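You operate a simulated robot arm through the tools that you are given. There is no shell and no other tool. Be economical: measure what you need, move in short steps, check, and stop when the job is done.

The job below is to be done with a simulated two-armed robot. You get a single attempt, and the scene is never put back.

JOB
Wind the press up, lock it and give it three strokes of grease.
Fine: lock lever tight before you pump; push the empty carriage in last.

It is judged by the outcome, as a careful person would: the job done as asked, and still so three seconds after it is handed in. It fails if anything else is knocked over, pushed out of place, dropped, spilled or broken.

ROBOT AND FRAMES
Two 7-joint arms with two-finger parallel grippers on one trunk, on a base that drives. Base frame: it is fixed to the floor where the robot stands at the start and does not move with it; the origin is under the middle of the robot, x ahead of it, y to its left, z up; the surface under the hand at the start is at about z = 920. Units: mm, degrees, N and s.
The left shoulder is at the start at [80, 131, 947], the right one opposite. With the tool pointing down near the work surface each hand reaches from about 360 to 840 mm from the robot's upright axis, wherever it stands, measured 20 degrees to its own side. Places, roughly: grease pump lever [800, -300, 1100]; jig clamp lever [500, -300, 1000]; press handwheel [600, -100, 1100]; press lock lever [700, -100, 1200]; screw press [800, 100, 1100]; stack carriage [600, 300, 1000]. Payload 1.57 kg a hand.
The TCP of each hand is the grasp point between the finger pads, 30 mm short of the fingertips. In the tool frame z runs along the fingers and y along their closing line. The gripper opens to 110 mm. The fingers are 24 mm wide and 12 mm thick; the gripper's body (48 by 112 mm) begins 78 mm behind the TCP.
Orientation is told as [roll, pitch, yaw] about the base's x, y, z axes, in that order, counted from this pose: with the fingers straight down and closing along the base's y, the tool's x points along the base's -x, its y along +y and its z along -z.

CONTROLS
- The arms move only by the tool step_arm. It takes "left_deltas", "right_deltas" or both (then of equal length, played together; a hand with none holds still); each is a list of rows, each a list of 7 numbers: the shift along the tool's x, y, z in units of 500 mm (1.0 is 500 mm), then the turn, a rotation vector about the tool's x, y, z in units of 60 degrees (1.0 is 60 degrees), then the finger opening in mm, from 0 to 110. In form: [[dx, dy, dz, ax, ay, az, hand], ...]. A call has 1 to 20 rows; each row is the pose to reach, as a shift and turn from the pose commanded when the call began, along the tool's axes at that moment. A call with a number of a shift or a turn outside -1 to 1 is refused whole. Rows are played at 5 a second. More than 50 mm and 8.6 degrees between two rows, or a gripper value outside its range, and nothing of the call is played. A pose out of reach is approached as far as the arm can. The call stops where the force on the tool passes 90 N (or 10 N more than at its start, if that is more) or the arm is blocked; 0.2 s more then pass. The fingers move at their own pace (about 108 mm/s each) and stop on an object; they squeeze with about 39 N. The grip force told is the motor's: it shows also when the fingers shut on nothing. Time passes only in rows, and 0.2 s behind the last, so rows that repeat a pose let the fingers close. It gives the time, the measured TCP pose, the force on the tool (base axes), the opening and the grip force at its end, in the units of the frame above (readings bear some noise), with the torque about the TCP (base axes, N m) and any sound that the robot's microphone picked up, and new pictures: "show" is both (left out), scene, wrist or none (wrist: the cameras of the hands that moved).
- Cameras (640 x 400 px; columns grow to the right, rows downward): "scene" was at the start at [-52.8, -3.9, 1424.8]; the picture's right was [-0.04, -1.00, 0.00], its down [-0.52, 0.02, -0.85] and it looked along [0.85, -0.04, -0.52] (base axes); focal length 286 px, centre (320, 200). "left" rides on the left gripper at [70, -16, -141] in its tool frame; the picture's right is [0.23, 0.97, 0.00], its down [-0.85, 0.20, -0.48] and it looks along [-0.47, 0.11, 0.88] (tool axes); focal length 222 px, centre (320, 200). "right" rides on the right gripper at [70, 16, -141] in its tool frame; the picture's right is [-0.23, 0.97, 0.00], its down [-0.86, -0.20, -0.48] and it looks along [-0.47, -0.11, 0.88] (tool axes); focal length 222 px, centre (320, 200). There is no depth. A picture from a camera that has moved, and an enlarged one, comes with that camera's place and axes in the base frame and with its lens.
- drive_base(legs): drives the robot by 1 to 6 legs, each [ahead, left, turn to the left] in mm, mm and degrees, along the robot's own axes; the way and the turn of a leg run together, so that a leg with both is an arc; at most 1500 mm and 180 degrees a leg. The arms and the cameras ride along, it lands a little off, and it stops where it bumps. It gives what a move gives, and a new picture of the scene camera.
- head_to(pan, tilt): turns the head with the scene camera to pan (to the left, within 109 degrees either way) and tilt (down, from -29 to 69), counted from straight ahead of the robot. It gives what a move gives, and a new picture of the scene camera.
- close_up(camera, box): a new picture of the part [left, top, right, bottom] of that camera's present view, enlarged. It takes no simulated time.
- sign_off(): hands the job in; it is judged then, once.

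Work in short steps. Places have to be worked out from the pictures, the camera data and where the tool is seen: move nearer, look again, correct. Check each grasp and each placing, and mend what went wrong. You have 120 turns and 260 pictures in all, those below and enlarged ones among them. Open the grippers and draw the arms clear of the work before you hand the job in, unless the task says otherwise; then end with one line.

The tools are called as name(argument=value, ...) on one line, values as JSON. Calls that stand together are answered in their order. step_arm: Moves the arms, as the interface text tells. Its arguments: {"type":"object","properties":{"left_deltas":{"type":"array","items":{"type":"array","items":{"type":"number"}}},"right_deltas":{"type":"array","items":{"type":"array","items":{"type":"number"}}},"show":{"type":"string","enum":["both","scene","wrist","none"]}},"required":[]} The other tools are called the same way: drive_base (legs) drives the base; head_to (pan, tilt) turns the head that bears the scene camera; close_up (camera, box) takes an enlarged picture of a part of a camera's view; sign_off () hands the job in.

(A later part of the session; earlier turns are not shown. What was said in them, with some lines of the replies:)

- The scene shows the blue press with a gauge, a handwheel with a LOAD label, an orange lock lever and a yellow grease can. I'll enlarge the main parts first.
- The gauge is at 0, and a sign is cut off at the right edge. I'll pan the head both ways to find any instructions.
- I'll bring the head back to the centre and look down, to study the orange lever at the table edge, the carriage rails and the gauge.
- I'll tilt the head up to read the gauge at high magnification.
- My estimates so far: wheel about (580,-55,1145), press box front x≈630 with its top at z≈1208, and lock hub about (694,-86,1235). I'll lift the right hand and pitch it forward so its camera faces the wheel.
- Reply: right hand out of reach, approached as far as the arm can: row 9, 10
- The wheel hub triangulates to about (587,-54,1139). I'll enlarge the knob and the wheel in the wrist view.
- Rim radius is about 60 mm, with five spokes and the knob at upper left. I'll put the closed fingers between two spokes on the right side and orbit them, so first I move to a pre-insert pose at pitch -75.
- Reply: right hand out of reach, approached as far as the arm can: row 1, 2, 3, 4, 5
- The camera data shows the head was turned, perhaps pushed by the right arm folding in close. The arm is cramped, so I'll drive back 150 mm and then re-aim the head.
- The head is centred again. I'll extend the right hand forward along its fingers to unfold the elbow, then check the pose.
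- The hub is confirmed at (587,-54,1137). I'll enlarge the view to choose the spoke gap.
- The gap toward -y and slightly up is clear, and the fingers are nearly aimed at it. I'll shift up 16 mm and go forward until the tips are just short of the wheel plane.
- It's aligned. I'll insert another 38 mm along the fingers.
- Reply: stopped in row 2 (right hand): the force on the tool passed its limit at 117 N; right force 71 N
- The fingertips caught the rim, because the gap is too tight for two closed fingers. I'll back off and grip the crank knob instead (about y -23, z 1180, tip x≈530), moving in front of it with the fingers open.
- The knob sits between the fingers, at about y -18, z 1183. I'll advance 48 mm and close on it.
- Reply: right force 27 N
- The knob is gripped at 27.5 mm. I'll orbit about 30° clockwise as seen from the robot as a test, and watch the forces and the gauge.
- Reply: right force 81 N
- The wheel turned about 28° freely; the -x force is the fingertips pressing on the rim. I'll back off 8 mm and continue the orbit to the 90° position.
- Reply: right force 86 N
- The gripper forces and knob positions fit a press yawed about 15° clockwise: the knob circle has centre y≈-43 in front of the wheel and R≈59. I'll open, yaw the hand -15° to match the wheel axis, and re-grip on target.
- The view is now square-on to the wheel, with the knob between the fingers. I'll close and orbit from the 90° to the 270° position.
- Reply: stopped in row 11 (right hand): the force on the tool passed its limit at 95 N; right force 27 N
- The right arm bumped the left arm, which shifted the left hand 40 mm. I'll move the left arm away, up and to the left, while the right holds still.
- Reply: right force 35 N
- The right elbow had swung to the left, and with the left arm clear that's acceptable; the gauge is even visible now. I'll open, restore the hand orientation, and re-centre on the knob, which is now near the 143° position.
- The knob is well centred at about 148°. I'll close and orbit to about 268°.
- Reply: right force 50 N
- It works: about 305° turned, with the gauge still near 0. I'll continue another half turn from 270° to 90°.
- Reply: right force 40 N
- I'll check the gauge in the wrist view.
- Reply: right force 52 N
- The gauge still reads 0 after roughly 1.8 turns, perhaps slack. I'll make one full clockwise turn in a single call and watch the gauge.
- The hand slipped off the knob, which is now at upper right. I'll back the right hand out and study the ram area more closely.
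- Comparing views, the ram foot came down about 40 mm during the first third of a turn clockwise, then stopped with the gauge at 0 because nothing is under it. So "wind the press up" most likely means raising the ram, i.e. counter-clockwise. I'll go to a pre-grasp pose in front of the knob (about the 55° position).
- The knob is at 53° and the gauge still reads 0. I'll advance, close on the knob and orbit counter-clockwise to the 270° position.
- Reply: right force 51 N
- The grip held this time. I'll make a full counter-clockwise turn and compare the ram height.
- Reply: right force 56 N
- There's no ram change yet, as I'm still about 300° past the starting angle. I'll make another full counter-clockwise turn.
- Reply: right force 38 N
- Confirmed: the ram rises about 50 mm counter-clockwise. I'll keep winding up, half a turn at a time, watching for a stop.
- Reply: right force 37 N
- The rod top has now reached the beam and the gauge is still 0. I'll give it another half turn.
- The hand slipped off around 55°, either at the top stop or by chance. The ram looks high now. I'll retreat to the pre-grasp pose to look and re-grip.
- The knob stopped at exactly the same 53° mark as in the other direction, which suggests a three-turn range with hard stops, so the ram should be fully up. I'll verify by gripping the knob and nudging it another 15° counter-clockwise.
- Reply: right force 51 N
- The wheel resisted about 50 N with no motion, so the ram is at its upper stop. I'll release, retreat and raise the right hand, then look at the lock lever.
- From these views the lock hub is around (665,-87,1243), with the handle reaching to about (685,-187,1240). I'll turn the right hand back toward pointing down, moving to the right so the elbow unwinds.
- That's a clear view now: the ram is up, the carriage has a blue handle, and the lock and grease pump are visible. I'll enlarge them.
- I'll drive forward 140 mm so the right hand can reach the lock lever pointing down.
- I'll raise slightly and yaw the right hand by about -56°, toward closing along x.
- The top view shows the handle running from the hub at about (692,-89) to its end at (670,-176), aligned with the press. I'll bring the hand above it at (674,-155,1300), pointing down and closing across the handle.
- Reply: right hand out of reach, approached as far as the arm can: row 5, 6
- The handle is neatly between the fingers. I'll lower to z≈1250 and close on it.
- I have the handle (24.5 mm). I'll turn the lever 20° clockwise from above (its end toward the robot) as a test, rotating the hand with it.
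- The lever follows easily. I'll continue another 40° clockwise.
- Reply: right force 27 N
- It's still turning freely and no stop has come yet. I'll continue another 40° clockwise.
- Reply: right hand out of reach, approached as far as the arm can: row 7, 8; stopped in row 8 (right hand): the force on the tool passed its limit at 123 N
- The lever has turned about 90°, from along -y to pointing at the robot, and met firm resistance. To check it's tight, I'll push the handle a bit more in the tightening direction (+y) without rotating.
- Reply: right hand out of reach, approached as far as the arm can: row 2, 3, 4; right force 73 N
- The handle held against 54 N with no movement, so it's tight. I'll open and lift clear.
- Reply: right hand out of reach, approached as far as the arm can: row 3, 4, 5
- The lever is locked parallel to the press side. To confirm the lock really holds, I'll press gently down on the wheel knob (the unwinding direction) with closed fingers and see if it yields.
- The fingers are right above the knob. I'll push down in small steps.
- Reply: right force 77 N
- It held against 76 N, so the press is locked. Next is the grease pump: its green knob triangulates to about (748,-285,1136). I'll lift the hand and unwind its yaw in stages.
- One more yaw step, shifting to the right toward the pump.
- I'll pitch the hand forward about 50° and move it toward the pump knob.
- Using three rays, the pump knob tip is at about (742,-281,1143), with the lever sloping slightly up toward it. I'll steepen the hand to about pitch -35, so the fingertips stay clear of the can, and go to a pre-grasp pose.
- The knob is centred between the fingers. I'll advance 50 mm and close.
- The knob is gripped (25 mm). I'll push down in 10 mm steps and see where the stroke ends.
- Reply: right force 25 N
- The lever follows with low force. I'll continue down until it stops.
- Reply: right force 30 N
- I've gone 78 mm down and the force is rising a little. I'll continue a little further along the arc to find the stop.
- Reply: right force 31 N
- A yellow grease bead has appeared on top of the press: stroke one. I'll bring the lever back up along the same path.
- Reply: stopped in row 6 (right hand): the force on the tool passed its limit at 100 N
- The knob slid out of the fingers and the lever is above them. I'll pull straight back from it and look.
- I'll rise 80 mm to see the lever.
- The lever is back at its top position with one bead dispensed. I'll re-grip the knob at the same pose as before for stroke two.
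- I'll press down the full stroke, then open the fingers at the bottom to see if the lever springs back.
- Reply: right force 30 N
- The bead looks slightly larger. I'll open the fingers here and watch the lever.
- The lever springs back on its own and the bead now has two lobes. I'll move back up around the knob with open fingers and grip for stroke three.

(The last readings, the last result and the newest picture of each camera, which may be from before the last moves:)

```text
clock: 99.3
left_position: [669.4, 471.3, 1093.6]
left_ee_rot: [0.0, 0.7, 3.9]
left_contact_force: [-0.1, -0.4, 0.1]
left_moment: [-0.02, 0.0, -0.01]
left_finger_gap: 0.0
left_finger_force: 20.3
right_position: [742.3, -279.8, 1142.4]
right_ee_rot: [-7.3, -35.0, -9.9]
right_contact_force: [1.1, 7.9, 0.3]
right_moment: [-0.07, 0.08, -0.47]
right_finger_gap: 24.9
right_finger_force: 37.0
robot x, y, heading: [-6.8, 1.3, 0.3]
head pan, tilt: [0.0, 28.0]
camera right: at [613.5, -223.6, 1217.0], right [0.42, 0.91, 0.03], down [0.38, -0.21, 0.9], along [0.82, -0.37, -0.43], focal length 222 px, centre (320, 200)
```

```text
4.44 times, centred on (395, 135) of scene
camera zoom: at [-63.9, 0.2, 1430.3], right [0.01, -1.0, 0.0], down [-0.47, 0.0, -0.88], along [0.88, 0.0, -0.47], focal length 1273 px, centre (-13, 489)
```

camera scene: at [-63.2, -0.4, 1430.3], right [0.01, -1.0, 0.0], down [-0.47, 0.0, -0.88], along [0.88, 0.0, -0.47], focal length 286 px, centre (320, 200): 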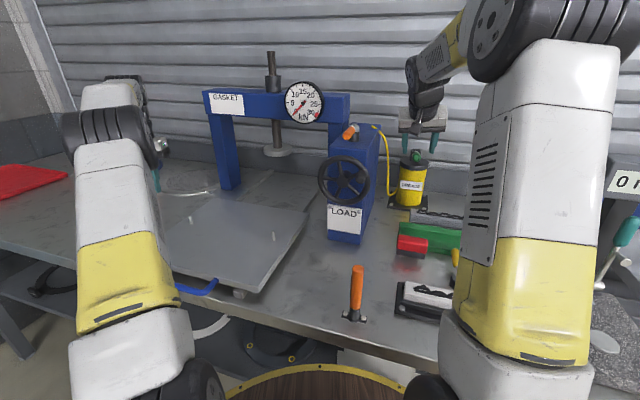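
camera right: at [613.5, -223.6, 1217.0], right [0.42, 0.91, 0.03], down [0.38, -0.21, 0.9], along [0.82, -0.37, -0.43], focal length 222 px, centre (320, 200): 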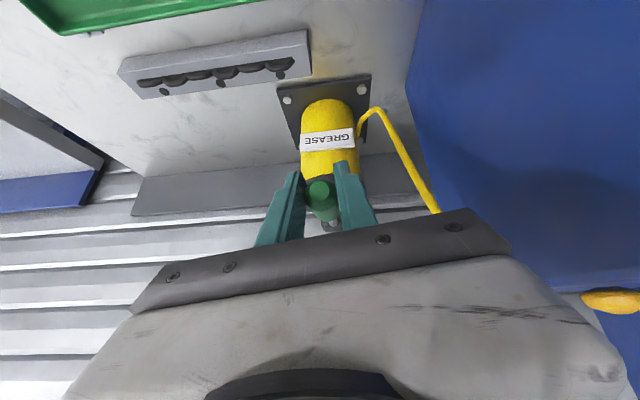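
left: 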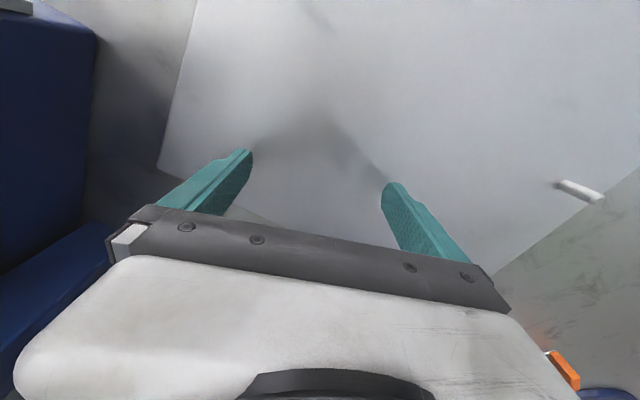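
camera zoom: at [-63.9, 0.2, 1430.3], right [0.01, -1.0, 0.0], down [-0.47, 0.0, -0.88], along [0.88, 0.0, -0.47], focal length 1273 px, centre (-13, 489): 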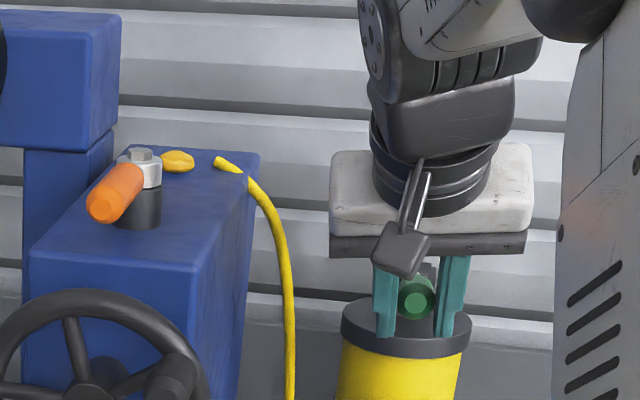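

The knob is gripped at the top. I'll do the third full stroke and then release at the bottom.

step_arm(right_deltas=[[0.0116, 0.0018, 0.0162, 0, 0, 0, 0], [0.0232, 0.0036, 0.0324, 0, 0, 0, 0], [0.0348, 0.0054, 0.0486, 0, 0, 0, 0], [0.0464, 0.0072, 0.0648, 0, 0, 0, 0], [0.058, 0.009, 0.081, 0, 0, 0, 0], [0.069, 0.0108, 0.0988, 0, 0, 0, 0], [0.0789, 0.0126, 0.1168, 0, 0, 0, 0], [0.0884, 0.0144, 0.1353, 0, 0, 0, 0], [0.0904, 0.0162, 0.1541, 0, 0, 0, 0], [0.0914, 0.018, 0.1729, 0, 0, 0, 0], [0.092, 0.0195, 0.188, 0, 0, 0, 0], [0.092, 0.0195, 0.188, 0, 0, 0, 0], [0.092, 0.0195, 0.188, 0, 0, 0, 60], [0.092, 0.0195, 0.188, 0, 0, 0, 60], [0.092, 0.0195, 0.188, 0, 0, 0, 60]], show="wrist")

close_up(camera="scene", box=[350, 90, 440, 180])

```text
clock: 102.5
left_position: [670.0, 470.7, 1092.9]
left_ee_rot: [0.0, 0.8, 3.9]
left_contact_force: [0.3, -0.4, -0.6]
left_moment: [0.0, 0.02, 0.02]
left_finger_gap: 0.0
left_finger_force: 21.7
right_position: [758.4, -286.6, 1041.7]
right_ee_rot: [-7.4, -34.9, -10.0]
right_contact_force: [-1.8, -0.2, 1.1]
right_moment: [0.04, -0.12, 0.03]
right_finger_gap: 60.1
right_finger_force: 0.1
robot x, y, heading: [-12.9, -2.4, 0.4]
head pan, tilt: [0.0, 28.0]
camera right: at [630.0, -231.1, 1114.6], right [0.42, 0.91, 0.03], down [0.38, -0.21, 0.9], along [0.82, -0.37, -0.43], focal length 222 px, centre (320, 200)
```

right: 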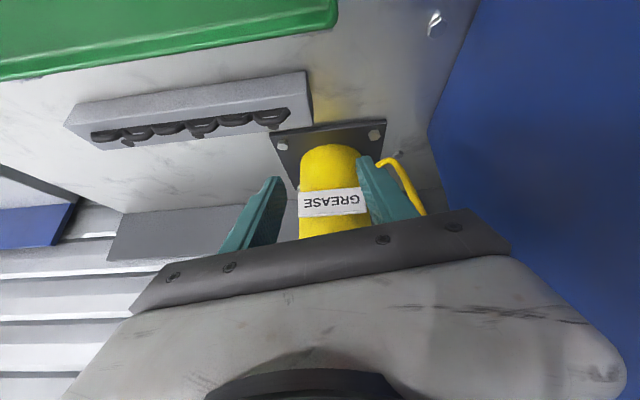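

```text
4.44 times, centred on (395, 135) of scene
camera zoom: at [-64.0, -0.3, 1430.3], right [0.0, -1.0, 0.0], down [-0.47, 0.0, -0.88], along [0.88, 0.0, -0.47], focal length 1273 px, centre (-13, 489)
```

zoom: 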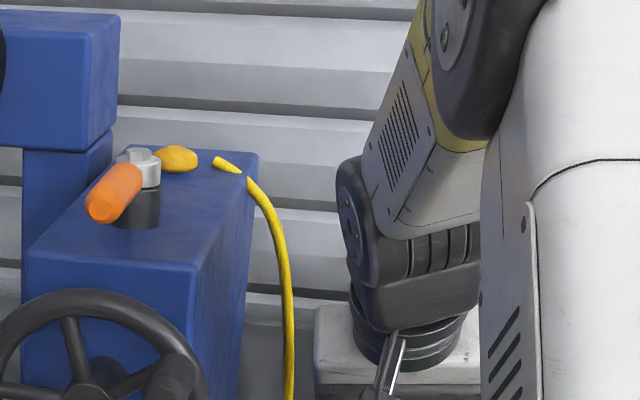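

The bead grew again, so three strokes are done. I'll withdraw the right hand straight back, then up and away.

step_arm(right_deltas=[[0.033, -0.0025, -0.0235, 0, 0, 0, 60], [0.066, -0.005, -0.047, 0, 0, 0, 60], [0.1, -0.0075, -0.07, 0, 0, 0, 60], [0.132, -0.01, -0.094, 0, 0, 0, 60], [0.1, -0.02, -0.17, 0, 0, 0, 60], [0.07, -0.03, -0.24, 0, 0, 0, 60], [0.07, -0.03, -0.3, 0, 0, 0, 30], [0.07, -0.03, -0.36, 0, 0, 0, 0]])

close_up(camera="scene", box=[150, 70, 330, 310])

close_up(camera="scene", box=[310, 90, 460, 250])

```text
clock: 104.3
left_position: [672.1, 470.4, 1092.7]
left_ee_rot: [0.1, 0.7, 4.0]
left_contact_force: [0.5, 0.1, -0.3]
left_moment: [-0.02, 0.04, 0.03]
left_finger_gap: 0.0
left_finger_force: 21.2
right_position: [629.1, -256.6, 1166.9]
right_ee_rot: [-7.5, -35.0, -9.9]
right_contact_force: [0.3, -0.1, -1.2]
right_moment: [-0.01, -0.01, -0.02]
right_finger_gap: 0.0
right_finger_force: 21.3
robot x, y, heading: [-7.7, -1.1, 0.1]
head pan, tilt: [0.0, 28.0]
camera scene: at [-63.7, -0.2, 1430.3], right [0.0, -1.0, 0.0], down [-0.47, 0.0, -0.88], along [0.88, 0.0, -0.47], focal length 286 px, centre (320, 200)
camera right: at [500.4, -200.0, 1241.0], right [0.42, 0.91, 0.03], down [0.38, -0.21, 0.9], along [0.82, -0.37, -0.43], focal length 222 px, centre (320, 200)
```

scene: 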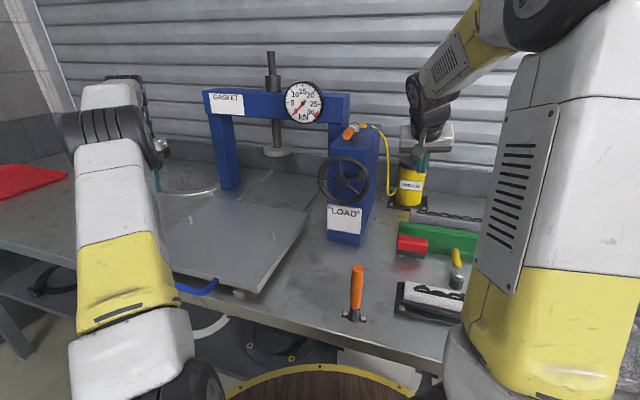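
right: 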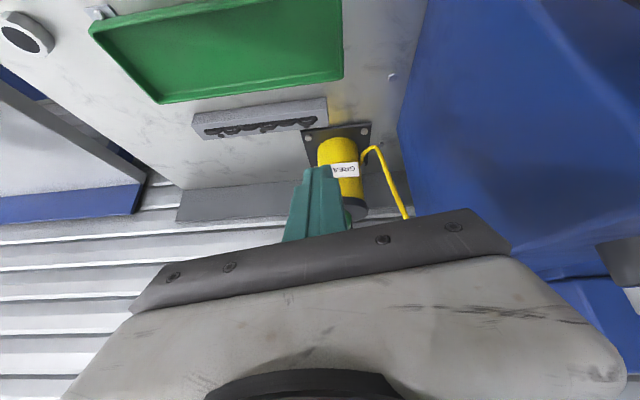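

```text
1.67 times, centred on (240, 190) of scene
camera zoom: at [-63.7, -0.2, 1430.3], right [0.0, -1.0, 0.0], down [-0.47, 0.0, -0.88], along [0.88, 0.0, -0.47], focal length 477 px, centre (453, 217)
```

zoom: 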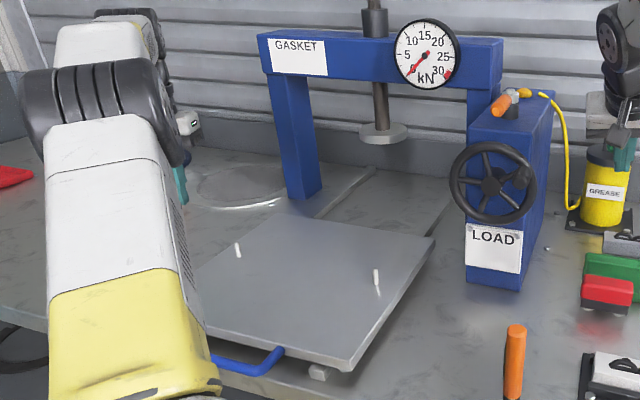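

```text
2.50 times, centred on (385, 170) of scene
camera zoom: at [-63.7, -0.2, 1430.3], right [0.0, -1.0, 0.0], down [-0.47, 0.0, -0.88], along [0.88, 0.0, -0.47], focal length 716 px, centre (158, 275)
```

zoom: 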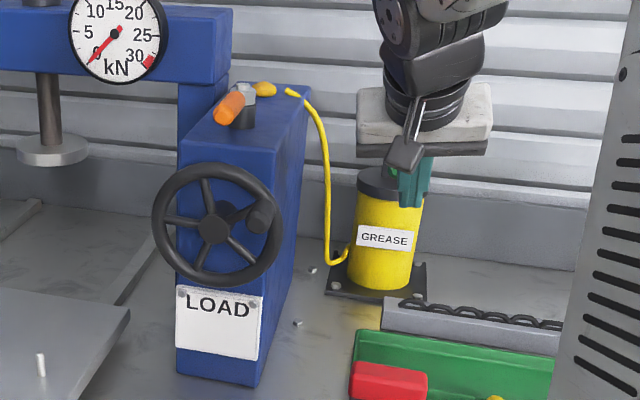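

Gauge at 0, lock in place, grease delivered. Now the carriage: it runs along direction (.956,-.295), with its blue handle at about (435,320,935). I'll bring the left hand behind the handle, high, and look.

step_arm(left_deltas=[[0.07, -0.035, 0, 0, 0, 0, 0], [0.14, -0.07, 0, 0, 0, 0, 0], [0.21, -0.105, 0, 0, 0, 0, 0], [0.28, -0.14, 0, 0, 0, 0, 0], [0.35, -0.175, 0, 0, 0, 0, 0], [0.42, -0.21, 0, 0, 0, 0, 0], [0.48, -0.24, 0, 0, 0, 0, 0], [0.52, -0.26, 0, 0, 0, 0, 0]])

```text
clock: 106.2
left_position: [420.5, 322.3, 1094.9]
left_ee_rot: [0.2, 0.7, 3.8]
left_contact_force: [0.7, 0.7, -0.3]
left_moment: [0.01, 0.05, -0.01]
left_finger_gap: 0.3
left_finger_force: 21.3
right_position: [628.7, -257.1, 1166.1]
right_ee_rot: [-7.4, -35.0, -10.0]
right_contact_force: [0.0, -0.8, 0.1]
right_moment: [0.02, -0.02, 0.03]
right_finger_gap: 0.0
right_finger_force: 21.3
robot x, y, heading: [-12.5, 0.9, 0.2]
head pan, tilt: [0.0, 28.0]
camera scene: at [-63.8, -0.2, 1430.3], right [0.0, -1.0, 0.0], down [-0.47, 0.0, -0.88], along [0.88, 0.0, -0.47], focal length 286 px, centre (320, 200)
camera left: at [354.4, 301.5, 1236.3], right [-0.29, 0.96, 0.0], down [0.85, 0.26, 0.47], along [0.45, 0.14, -0.88], focal length 222 px, centre (320, 200)
```

scene: 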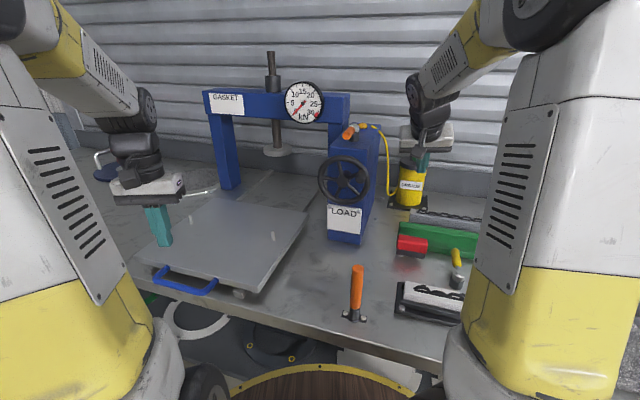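
left: 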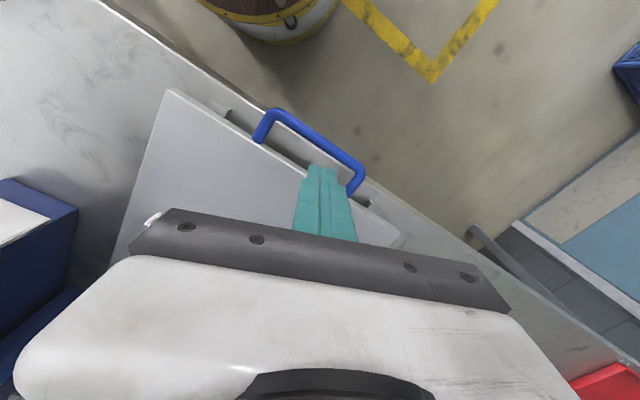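

The blue bar's middle is at about (414,318,935), 45 mm in front of the plate edge. I'll move the closed left fingers behind the bar, then lower.

step_arm(left_deltas=[[0.04, 0.011, 0, 0, 0, 0, 0], [0.075, 0.021, 0, 0, 0, 0, 0], [0.075, 0.021, 0.07, 0, 0, 0, 0], [0.075, 0.021, 0.14, 0, 0, 0, 0], [0.075, 0.021, 0.21, 0, 0, 0, 0], [0.075, 0.021, 0.21, 0, 0, 0, 0]])

close_up(camera="left", box=[200, 60, 440, 240])

```text
clock: 107.5
left_position: [382.9, 330.0, 993.0]
left_ee_rot: [0.1, 0.6, 3.9]
left_contact_force: [0.3, 0.9, 0.8]
left_moment: [-0.02, -0.01, -0.02]
left_finger_gap: 0.0
left_finger_force: 21.8
right_position: [629.3, -257.0, 1166.8]
right_ee_rot: [-7.3, -35.0, -9.8]
right_contact_force: [0.2, -0.8, 0.0]
right_moment: [-0.01, -0.02, -0.02]
right_finger_gap: 0.1
right_finger_force: 20.7
robot x, y, heading: [-12.5, 0.5, 0.2]
head pan, tilt: [0.0, 28.0]
camera scene: at [-64.1, -0.3, 1430.3], right [0.0, -1.0, 0.0], down [-0.47, 0.0, -0.88], along [0.88, 0.0, -0.47], focal length 286 px, centre (320, 200)
camera left: at [315.0, 309.8, 1133.4], right [-0.29, 0.96, 0.0], down [0.85, 0.26, 0.47], along [0.45, 0.14, -0.88], focal length 222 px, centre (320, 200)
```

scene: 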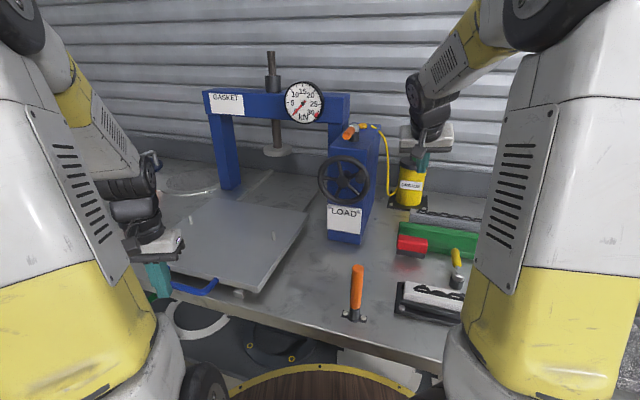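
left: 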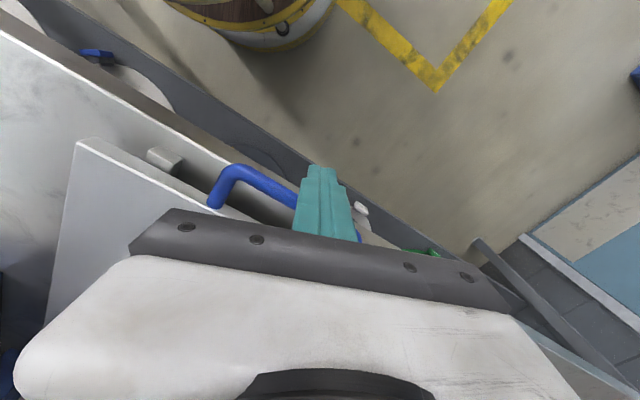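

```text
2.22 times, centred on (320, 150) of left
camera zoom: at [315.0, 309.8, 1133.4], right [-0.29, 0.96, 0.0], down [0.85, 0.26, 0.47], along [0.45, 0.14, -0.88], focal length 494 px, centre (320, 311)
```

zoom: 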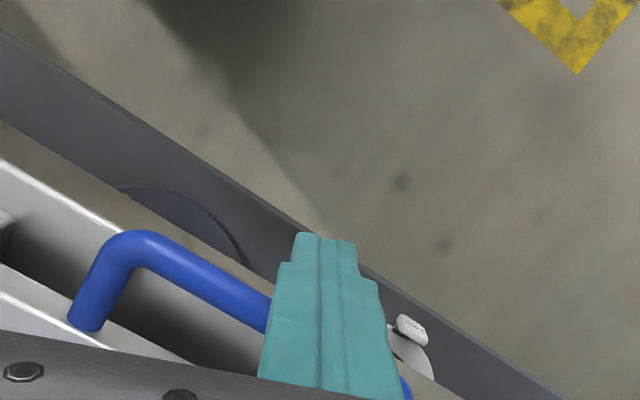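

The fingers are about 20 mm behind the bar. I'll lower to z≈956 and push 100 mm along the rail direction.

step_arm(left_deltas=[[0, 0, 0.04, 0, 0, 0, 0], [0, 0, 0.074, 0, 0, 0, 0], [-0.028, -0.011, 0.074, 0, 0, 0, 0], [-0.056, -0.022, 0.074, 0, 0, 0, 0], [-0.093, -0.036, 0.074, 0, 0, 0, 0], [-0.13, -0.05, 0.074, 0, 0, 0, 0], [-0.168, -0.065, 0.074, 0, 0, 0, 0], [-0.187, -0.072, 0.074, 0, 0, 0, 0]])

```text
clock: 109.3
left_position: [478.1, 300.1, 953.6]
left_ee_rot: [0.1, 0.6, 3.8]
left_contact_force: [-0.1, 0.7, 0.0]
left_moment: [0.04, 0.0, 0.02]
left_finger_gap: 0.0
left_finger_force: 20.8
right_position: [629.4, -256.8, 1166.5]
right_ee_rot: [-7.2, -34.9, -9.9]
right_contact_force: [0.7, -0.8, -0.5]
right_moment: [0.0, 0.03, 0.0]
right_finger_gap: 0.2
right_finger_force: 21.3
robot x, y, heading: [-11.8, -1.2, 0.2]
head pan, tilt: [0.0, 28.0]
camera scene: at [-64.0, -0.2, 1430.3], right [0.0, -1.0, 0.0], down [-0.47, 0.0, -0.88], along [0.88, 0.0, -0.47], focal length 286 px, centre (320, 200)
camera left: at [410.1, 280.4, 1095.8], right [-0.29, 0.96, 0.0], down [0.85, 0.26, 0.47], along [0.45, 0.14, -0.88], focal length 222 px, centre (320, 200)
```

scene: 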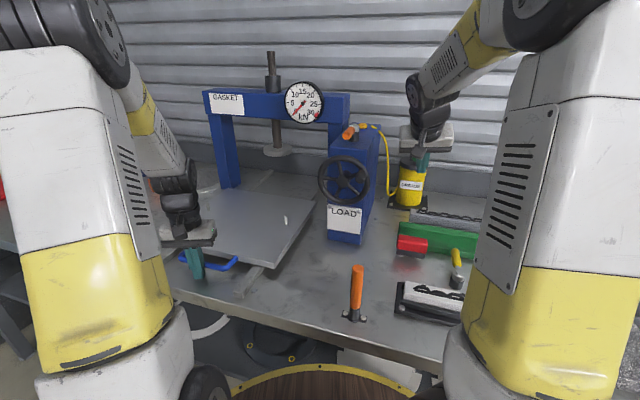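
left: 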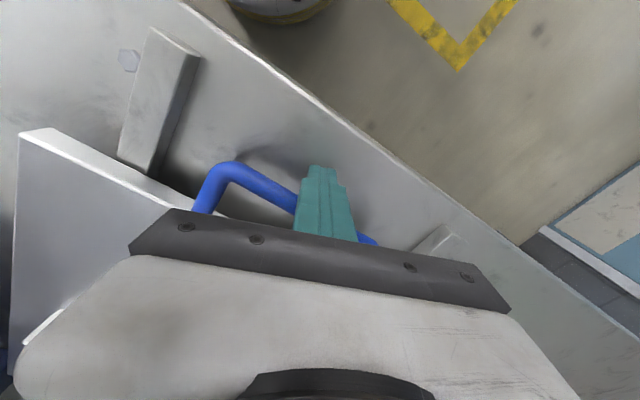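

The carriage slides easily. I'll push another 140 mm.

step_arm(left_deltas=[[-0.037, -0.0144, 0, 0, 0, 0, 0], [-0.075, -0.0287, 0, 0, 0, 0, 0], [-0.112, -0.043, 0, 0, 0, 0, 0], [-0.149, -0.0574, 0, 0, 0, 0, 0], [-0.187, -0.0718, 0, 0, 0, 0, 0], [-0.224, -0.086, 0, 0, 0, 0, 0], [-0.261, -0.1, 0, 0, 0, 0, 0]])

close_up(camera="scene", box=[170, 80, 350, 290])

```text
clock: 111.0
left_position: [610.8, 261.4, 952.7]
left_ee_rot: [0.1, 0.7, 3.9]
left_contact_force: [-0.7, -0.5, 0.2]
left_moment: [0.03, -0.03, 0.02]
left_finger_gap: 0.2
left_finger_force: 21.8
right_position: [628.7, -256.1, 1165.8]
right_ee_rot: [-7.3, -35.0, -10.0]
right_contact_force: [-1.4, 0.1, 0.1]
right_moment: [0.04, 0.02, 0.02]
right_finger_gap: 0.0
right_finger_force: 21.1
robot x, y, heading: [-11.7, 1.8, 0.1]
head pan, tilt: [0.0, 28.0]
camera scene: at [-64.2, -0.2, 1430.3], right [0.0, -1.0, 0.0], down [-0.47, 0.0, -0.88], along [0.88, 0.0, -0.47], focal length 286 px, centre (320, 200)
camera left: at [543.1, 241.9, 1093.1], right [-0.29, 0.96, 0.0], down [0.85, 0.26, 0.47], along [0.45, 0.14, -0.88], focal length 222 px, centre (320, 200)
```

scene: 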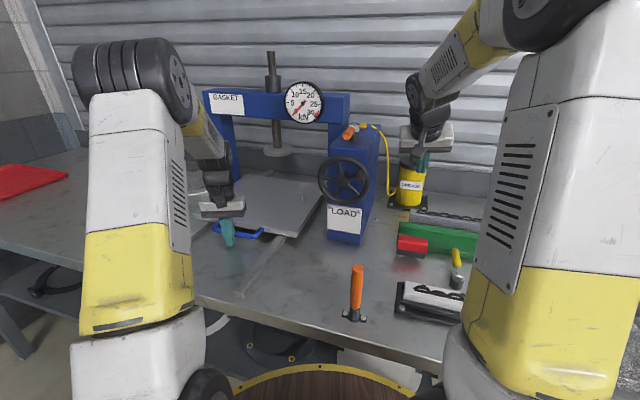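
left: 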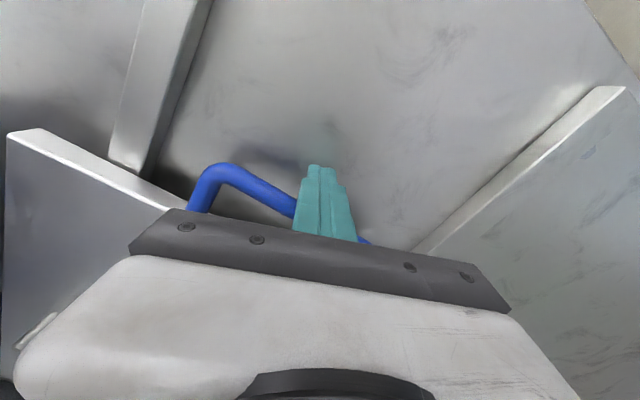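

```text
1.90 times, centred on (260, 185) of scene
camera zoom: at [-64.2, -0.2, 1430.3], right [0.0, -1.0, 0.0], down [-0.47, 0.0, -0.88], along [0.88, 0.0, -0.47], focal length 546 px, centre (434, 229)
```

zoom: 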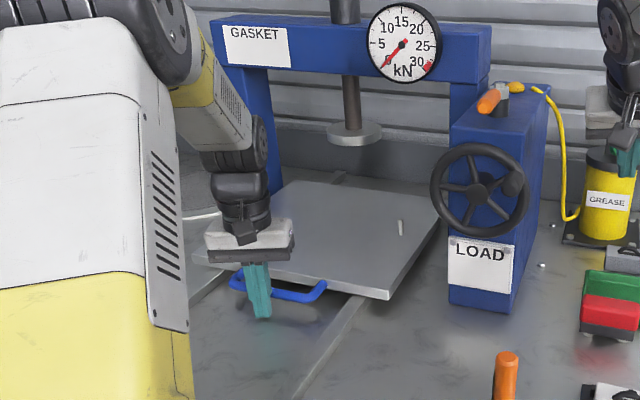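

It's nearly under the press and still sliding freely. I'll push a further 120 mm, watching for the end stop.

step_arm(left_deltas=[[-0.037, -0.0144, 0, 0, 0, 0, 0], [-0.075, -0.0287, 0, 0, 0, 0, 0], [-0.112, -0.043, 0, 0, 0, 0, 0], [-0.149, -0.0574, 0, 0, 0, 0, 0], [-0.187, -0.0718, 0, 0, 0, 0, 0], [-0.224, -0.086, 0, 0, 0, 0, 0]])

close_up(camera="scene", box=[170, 80, 350, 290])

```text
clock: 112.3
left_position: [725.0, 227.5, 950.3]
left_ee_rot: [0.1, 0.7, 3.9]
left_contact_force: [-7.4, 3.5, 6.5]
left_moment: [-0.03, -0.07, -0.05]
left_finger_gap: 0.3
left_finger_force: 21.9
right_position: [628.4, -256.5, 1168.2]
right_ee_rot: [-7.3, -34.9, -9.9]
right_contact_force: [0.2, 0.1, 0.5]
right_moment: [0.0, -0.01, -0.02]
right_finger_gap: 0.0
right_finger_force: 21.5
robot x, y, heading: [-8.7, -0.4, 0.2]
head pan, tilt: [0.0, 28.0]
camera scene: at [-64.7, -0.1, 1430.3], right [0.01, -1.0, 0.0], down [-0.47, 0.0, -0.88], along [0.88, 0.0, -0.47], focal length 286 px, centre (320, 200)
camera left: at [657.0, 206.7, 1091.7], right [-0.29, 0.96, 0.0], down [0.85, 0.26, 0.47], along [0.45, 0.14, -0.88], focal length 222 px, centre (320, 200)
```

scene: 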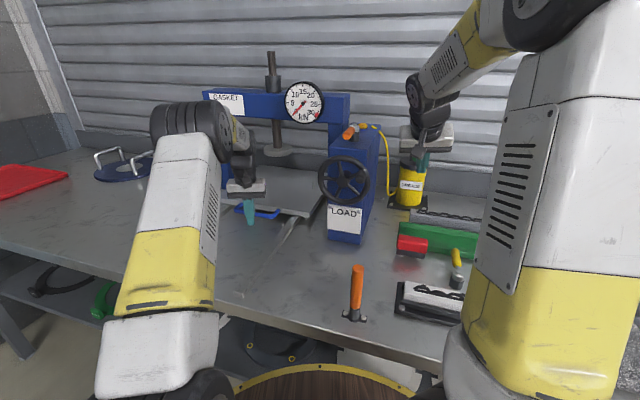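
left: 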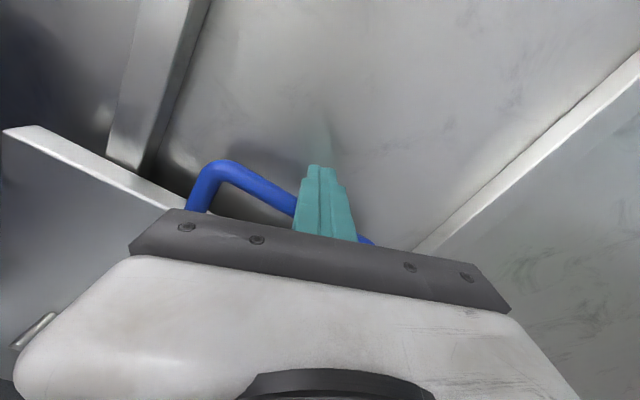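

```text
1.90 times, centred on (260, 185) of scene
camera zoom: at [-64.7, -0.1, 1430.3], right [0.01, -1.0, 0.0], down [-0.47, 0.0, -0.88], along [0.88, 0.0, -0.47], focal length 546 px, centre (434, 229)
```

zoom: 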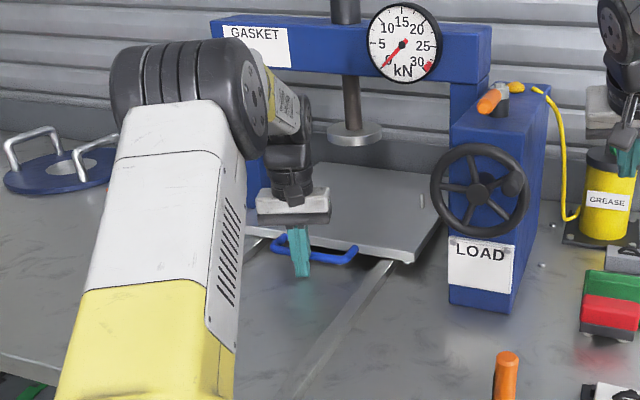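

Light resistance now. I'll push in 10 mm steps to find the end stop.

step_arm(left_deltas=[[-0.0187, -0.0072, 0, 0, 0, 0, 0], [-0.0374, -0.0144, 0, 0, 0, 0, 0], [-0.056, -0.0215, 0, 0, 0, 0, 0], [-0.0747, -0.0287, 0, 0, 0, 0, 0], [-0.0934, -0.0359, 0, 0, 0, 0, 0]])

close_up(camera="scene", box=[170, 80, 350, 290])

```text
clock: 112.9
left_position: [724.4, 227.0, 950.9]
left_ee_rot: [0.5, 2.7, 4.2]
left_contact_force: [-29.1, -0.7, 23.3]
left_moment: [-0.28, -0.14, -0.31]
left_finger_gap: 0.0
left_finger_force: 21.3
right_position: [625.9, -255.4, 1168.2]
right_ee_rot: [-7.3, -35.0, -9.8]
right_contact_force: [0.2, 0.0, 0.3]
right_moment: [0.01, -0.01, 0.04]
right_finger_gap: 0.0
right_finger_force: 20.5
robot x, y, heading: [-18.8, 3.1, 0.4]
head pan, tilt: [0.0, 28.0]
stopped in row 2 (left hand): the force on the tool passed its limit at 102 N (the readings are from after the stop); the commanded pose is now the measured one
camera scene: at [-67.9, -0.4, 1430.2], right [0.01, -1.0, 0.0], down [-0.47, 0.0, -0.88], along [0.88, 0.01, -0.47], focal length 286 px, centre (320, 200)
camera left: at [662.2, 206.1, 1094.3], right [-0.3, 0.96, 0.02], down [0.86, 0.26, 0.44], along [0.42, 0.14, -0.9], focal length 222 px, centre (320, 200)
```

scene: 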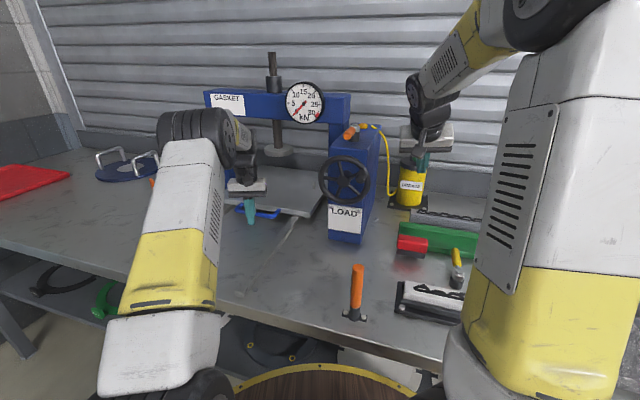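
left: 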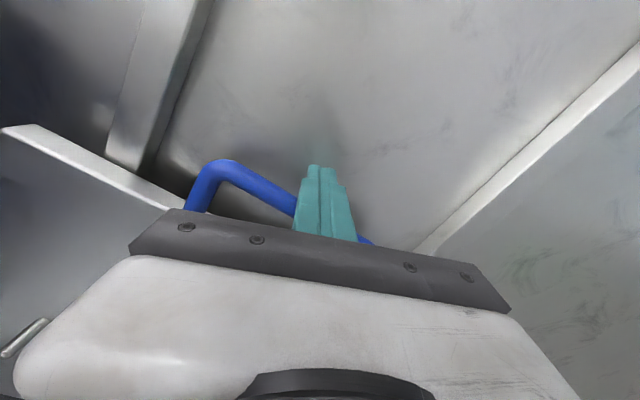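

```text
1.90 times, centred on (260, 185) of scene
camera zoom: at [-67.9, -0.4, 1430.2], right [0.01, -1.0, 0.0], down [-0.47, 0.0, -0.88], along [0.88, 0.01, -0.47], focal length 546 px, centre (434, 229)
```

zoom: 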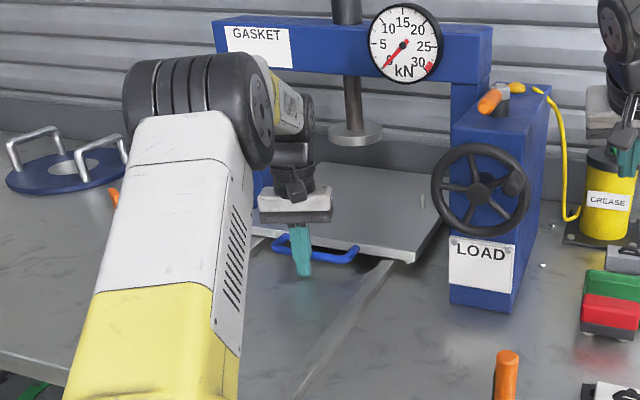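

That's a hard stop at about 100 N: the carriage is fully home under the ram. I'll back the left hand off and lift it clear.

step_arm(left_deltas=[[0.037, 0.014, 0, 0, 0, 0, 0], [0.075, 0.029, 0, 0, 0, 0, 0], [0.13, 0.04, -0.06, 0, 0, 0, 0], [0.18, 0.05, -0.14, 0, 0, 0, 0], [0.22, 0.06, -0.22, 0, 0, 0, 40], [0.26, 0.08, -0.28, 0, 0, 0, 60]], right_deltas=[[0, 0, 0, 0, 0, 0, 0], [0, 0, 0, 0, 0, 0, 0], [0.03, -0.01, -0.06, 0, 0, 0, 0], [0.06, -0.02, -0.12, 0, 0, 0, 0], [0.06, -0.03, -0.18, 0, 0, 0, 40], [0.06, -0.04, -0.24, 0, 0, 0, 60]])

close_up(camera="scene", box=[200, 40, 460, 250])

```text
clock: 114.3
left_position: [599.9, 257.6, 1094.8]
left_ee_rot: [0.4, 2.5, 4.1]
left_contact_force: [-0.3, -0.2, -0.3]
left_moment: [0.01, 0.06, -0.01]
left_finger_gap: 60.2
left_finger_force: 0.1
right_position: [536.9, -245.6, 1248.4]
right_ee_rot: [-7.4, -35.0, -9.8]
right_contact_force: [0.4, 0.6, -0.1]
right_moment: [0.01, 0.02, -0.02]
right_finger_gap: 60.0
right_finger_force: 0.0
robot x, y, heading: [-13.3, 1.1, 0.3]
head pan, tilt: [0.0, 28.0]
camera scene: at [-64.5, -0.3, 1430.3], right [0.01, -1.0, 0.0], down [-0.47, 0.0, -0.88], along [0.88, 0.01, -0.47], focal length 286 px, centre (320, 200)
camera right: at [407.8, -188.3, 1323.7], right [0.42, 0.91, 0.03], down [0.38, -0.21, 0.9], along [0.82, -0.37, -0.43], focal length 222 px, centre (320, 200)
camera left: at [537.5, 236.1, 1237.4], right [-0.3, 0.96, 0.02], down [0.86, 0.26, 0.44], along [0.42, 0.15, -0.9], focal length 222 px, centre (320, 200)
```

scene: 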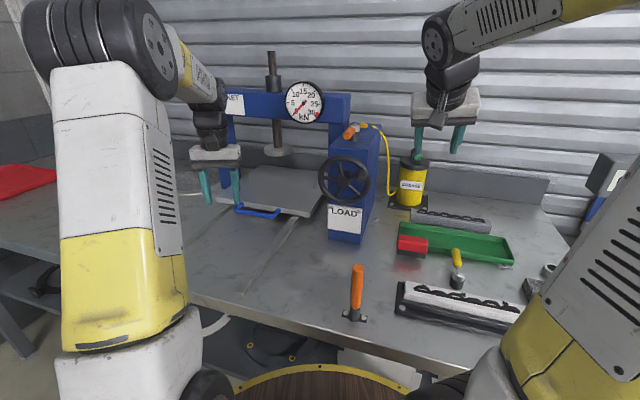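
right: 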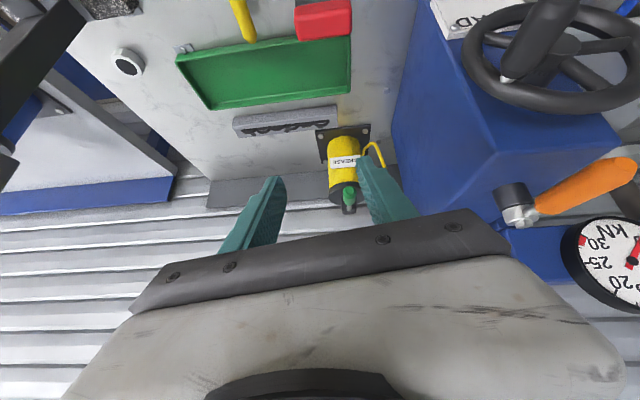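
left: 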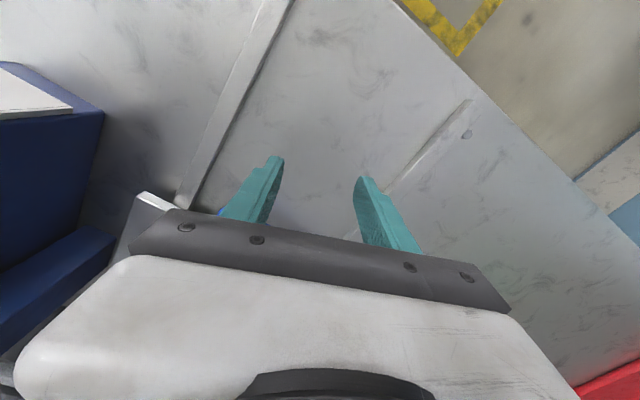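

```text
1.90 times, centred on (330, 145) of scene
camera zoom: at [-64.5, -0.3, 1430.3], right [0.01, -1.0, 0.0], down [-0.47, 0.0, -0.88], along [0.88, 0.01, -0.47], focal length 546 px, centre (301, 305)
```

zoom: 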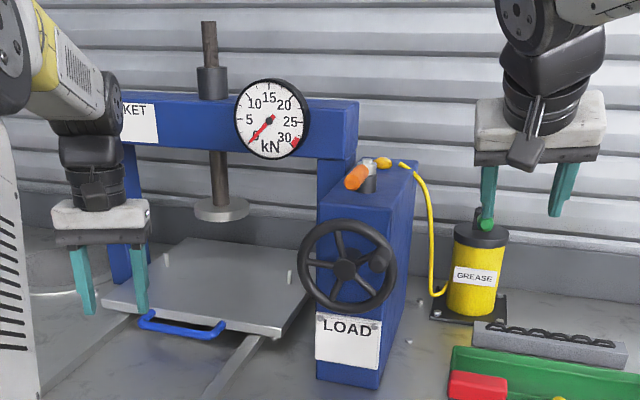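

The ram is up, the lock lever tight, the grease bead delivered in three strokes, the pump lever back up and the carriage home. Both hands are open and clear, so I'll hand it in.

sign_off()

```text
The job is handed in.
```

I wound the press up to its top stop, locked it tight, gave it three full strokes of grease, and pushed the empty carriage home last. I read "up" as raising the ram, so the gauge still shows 0.
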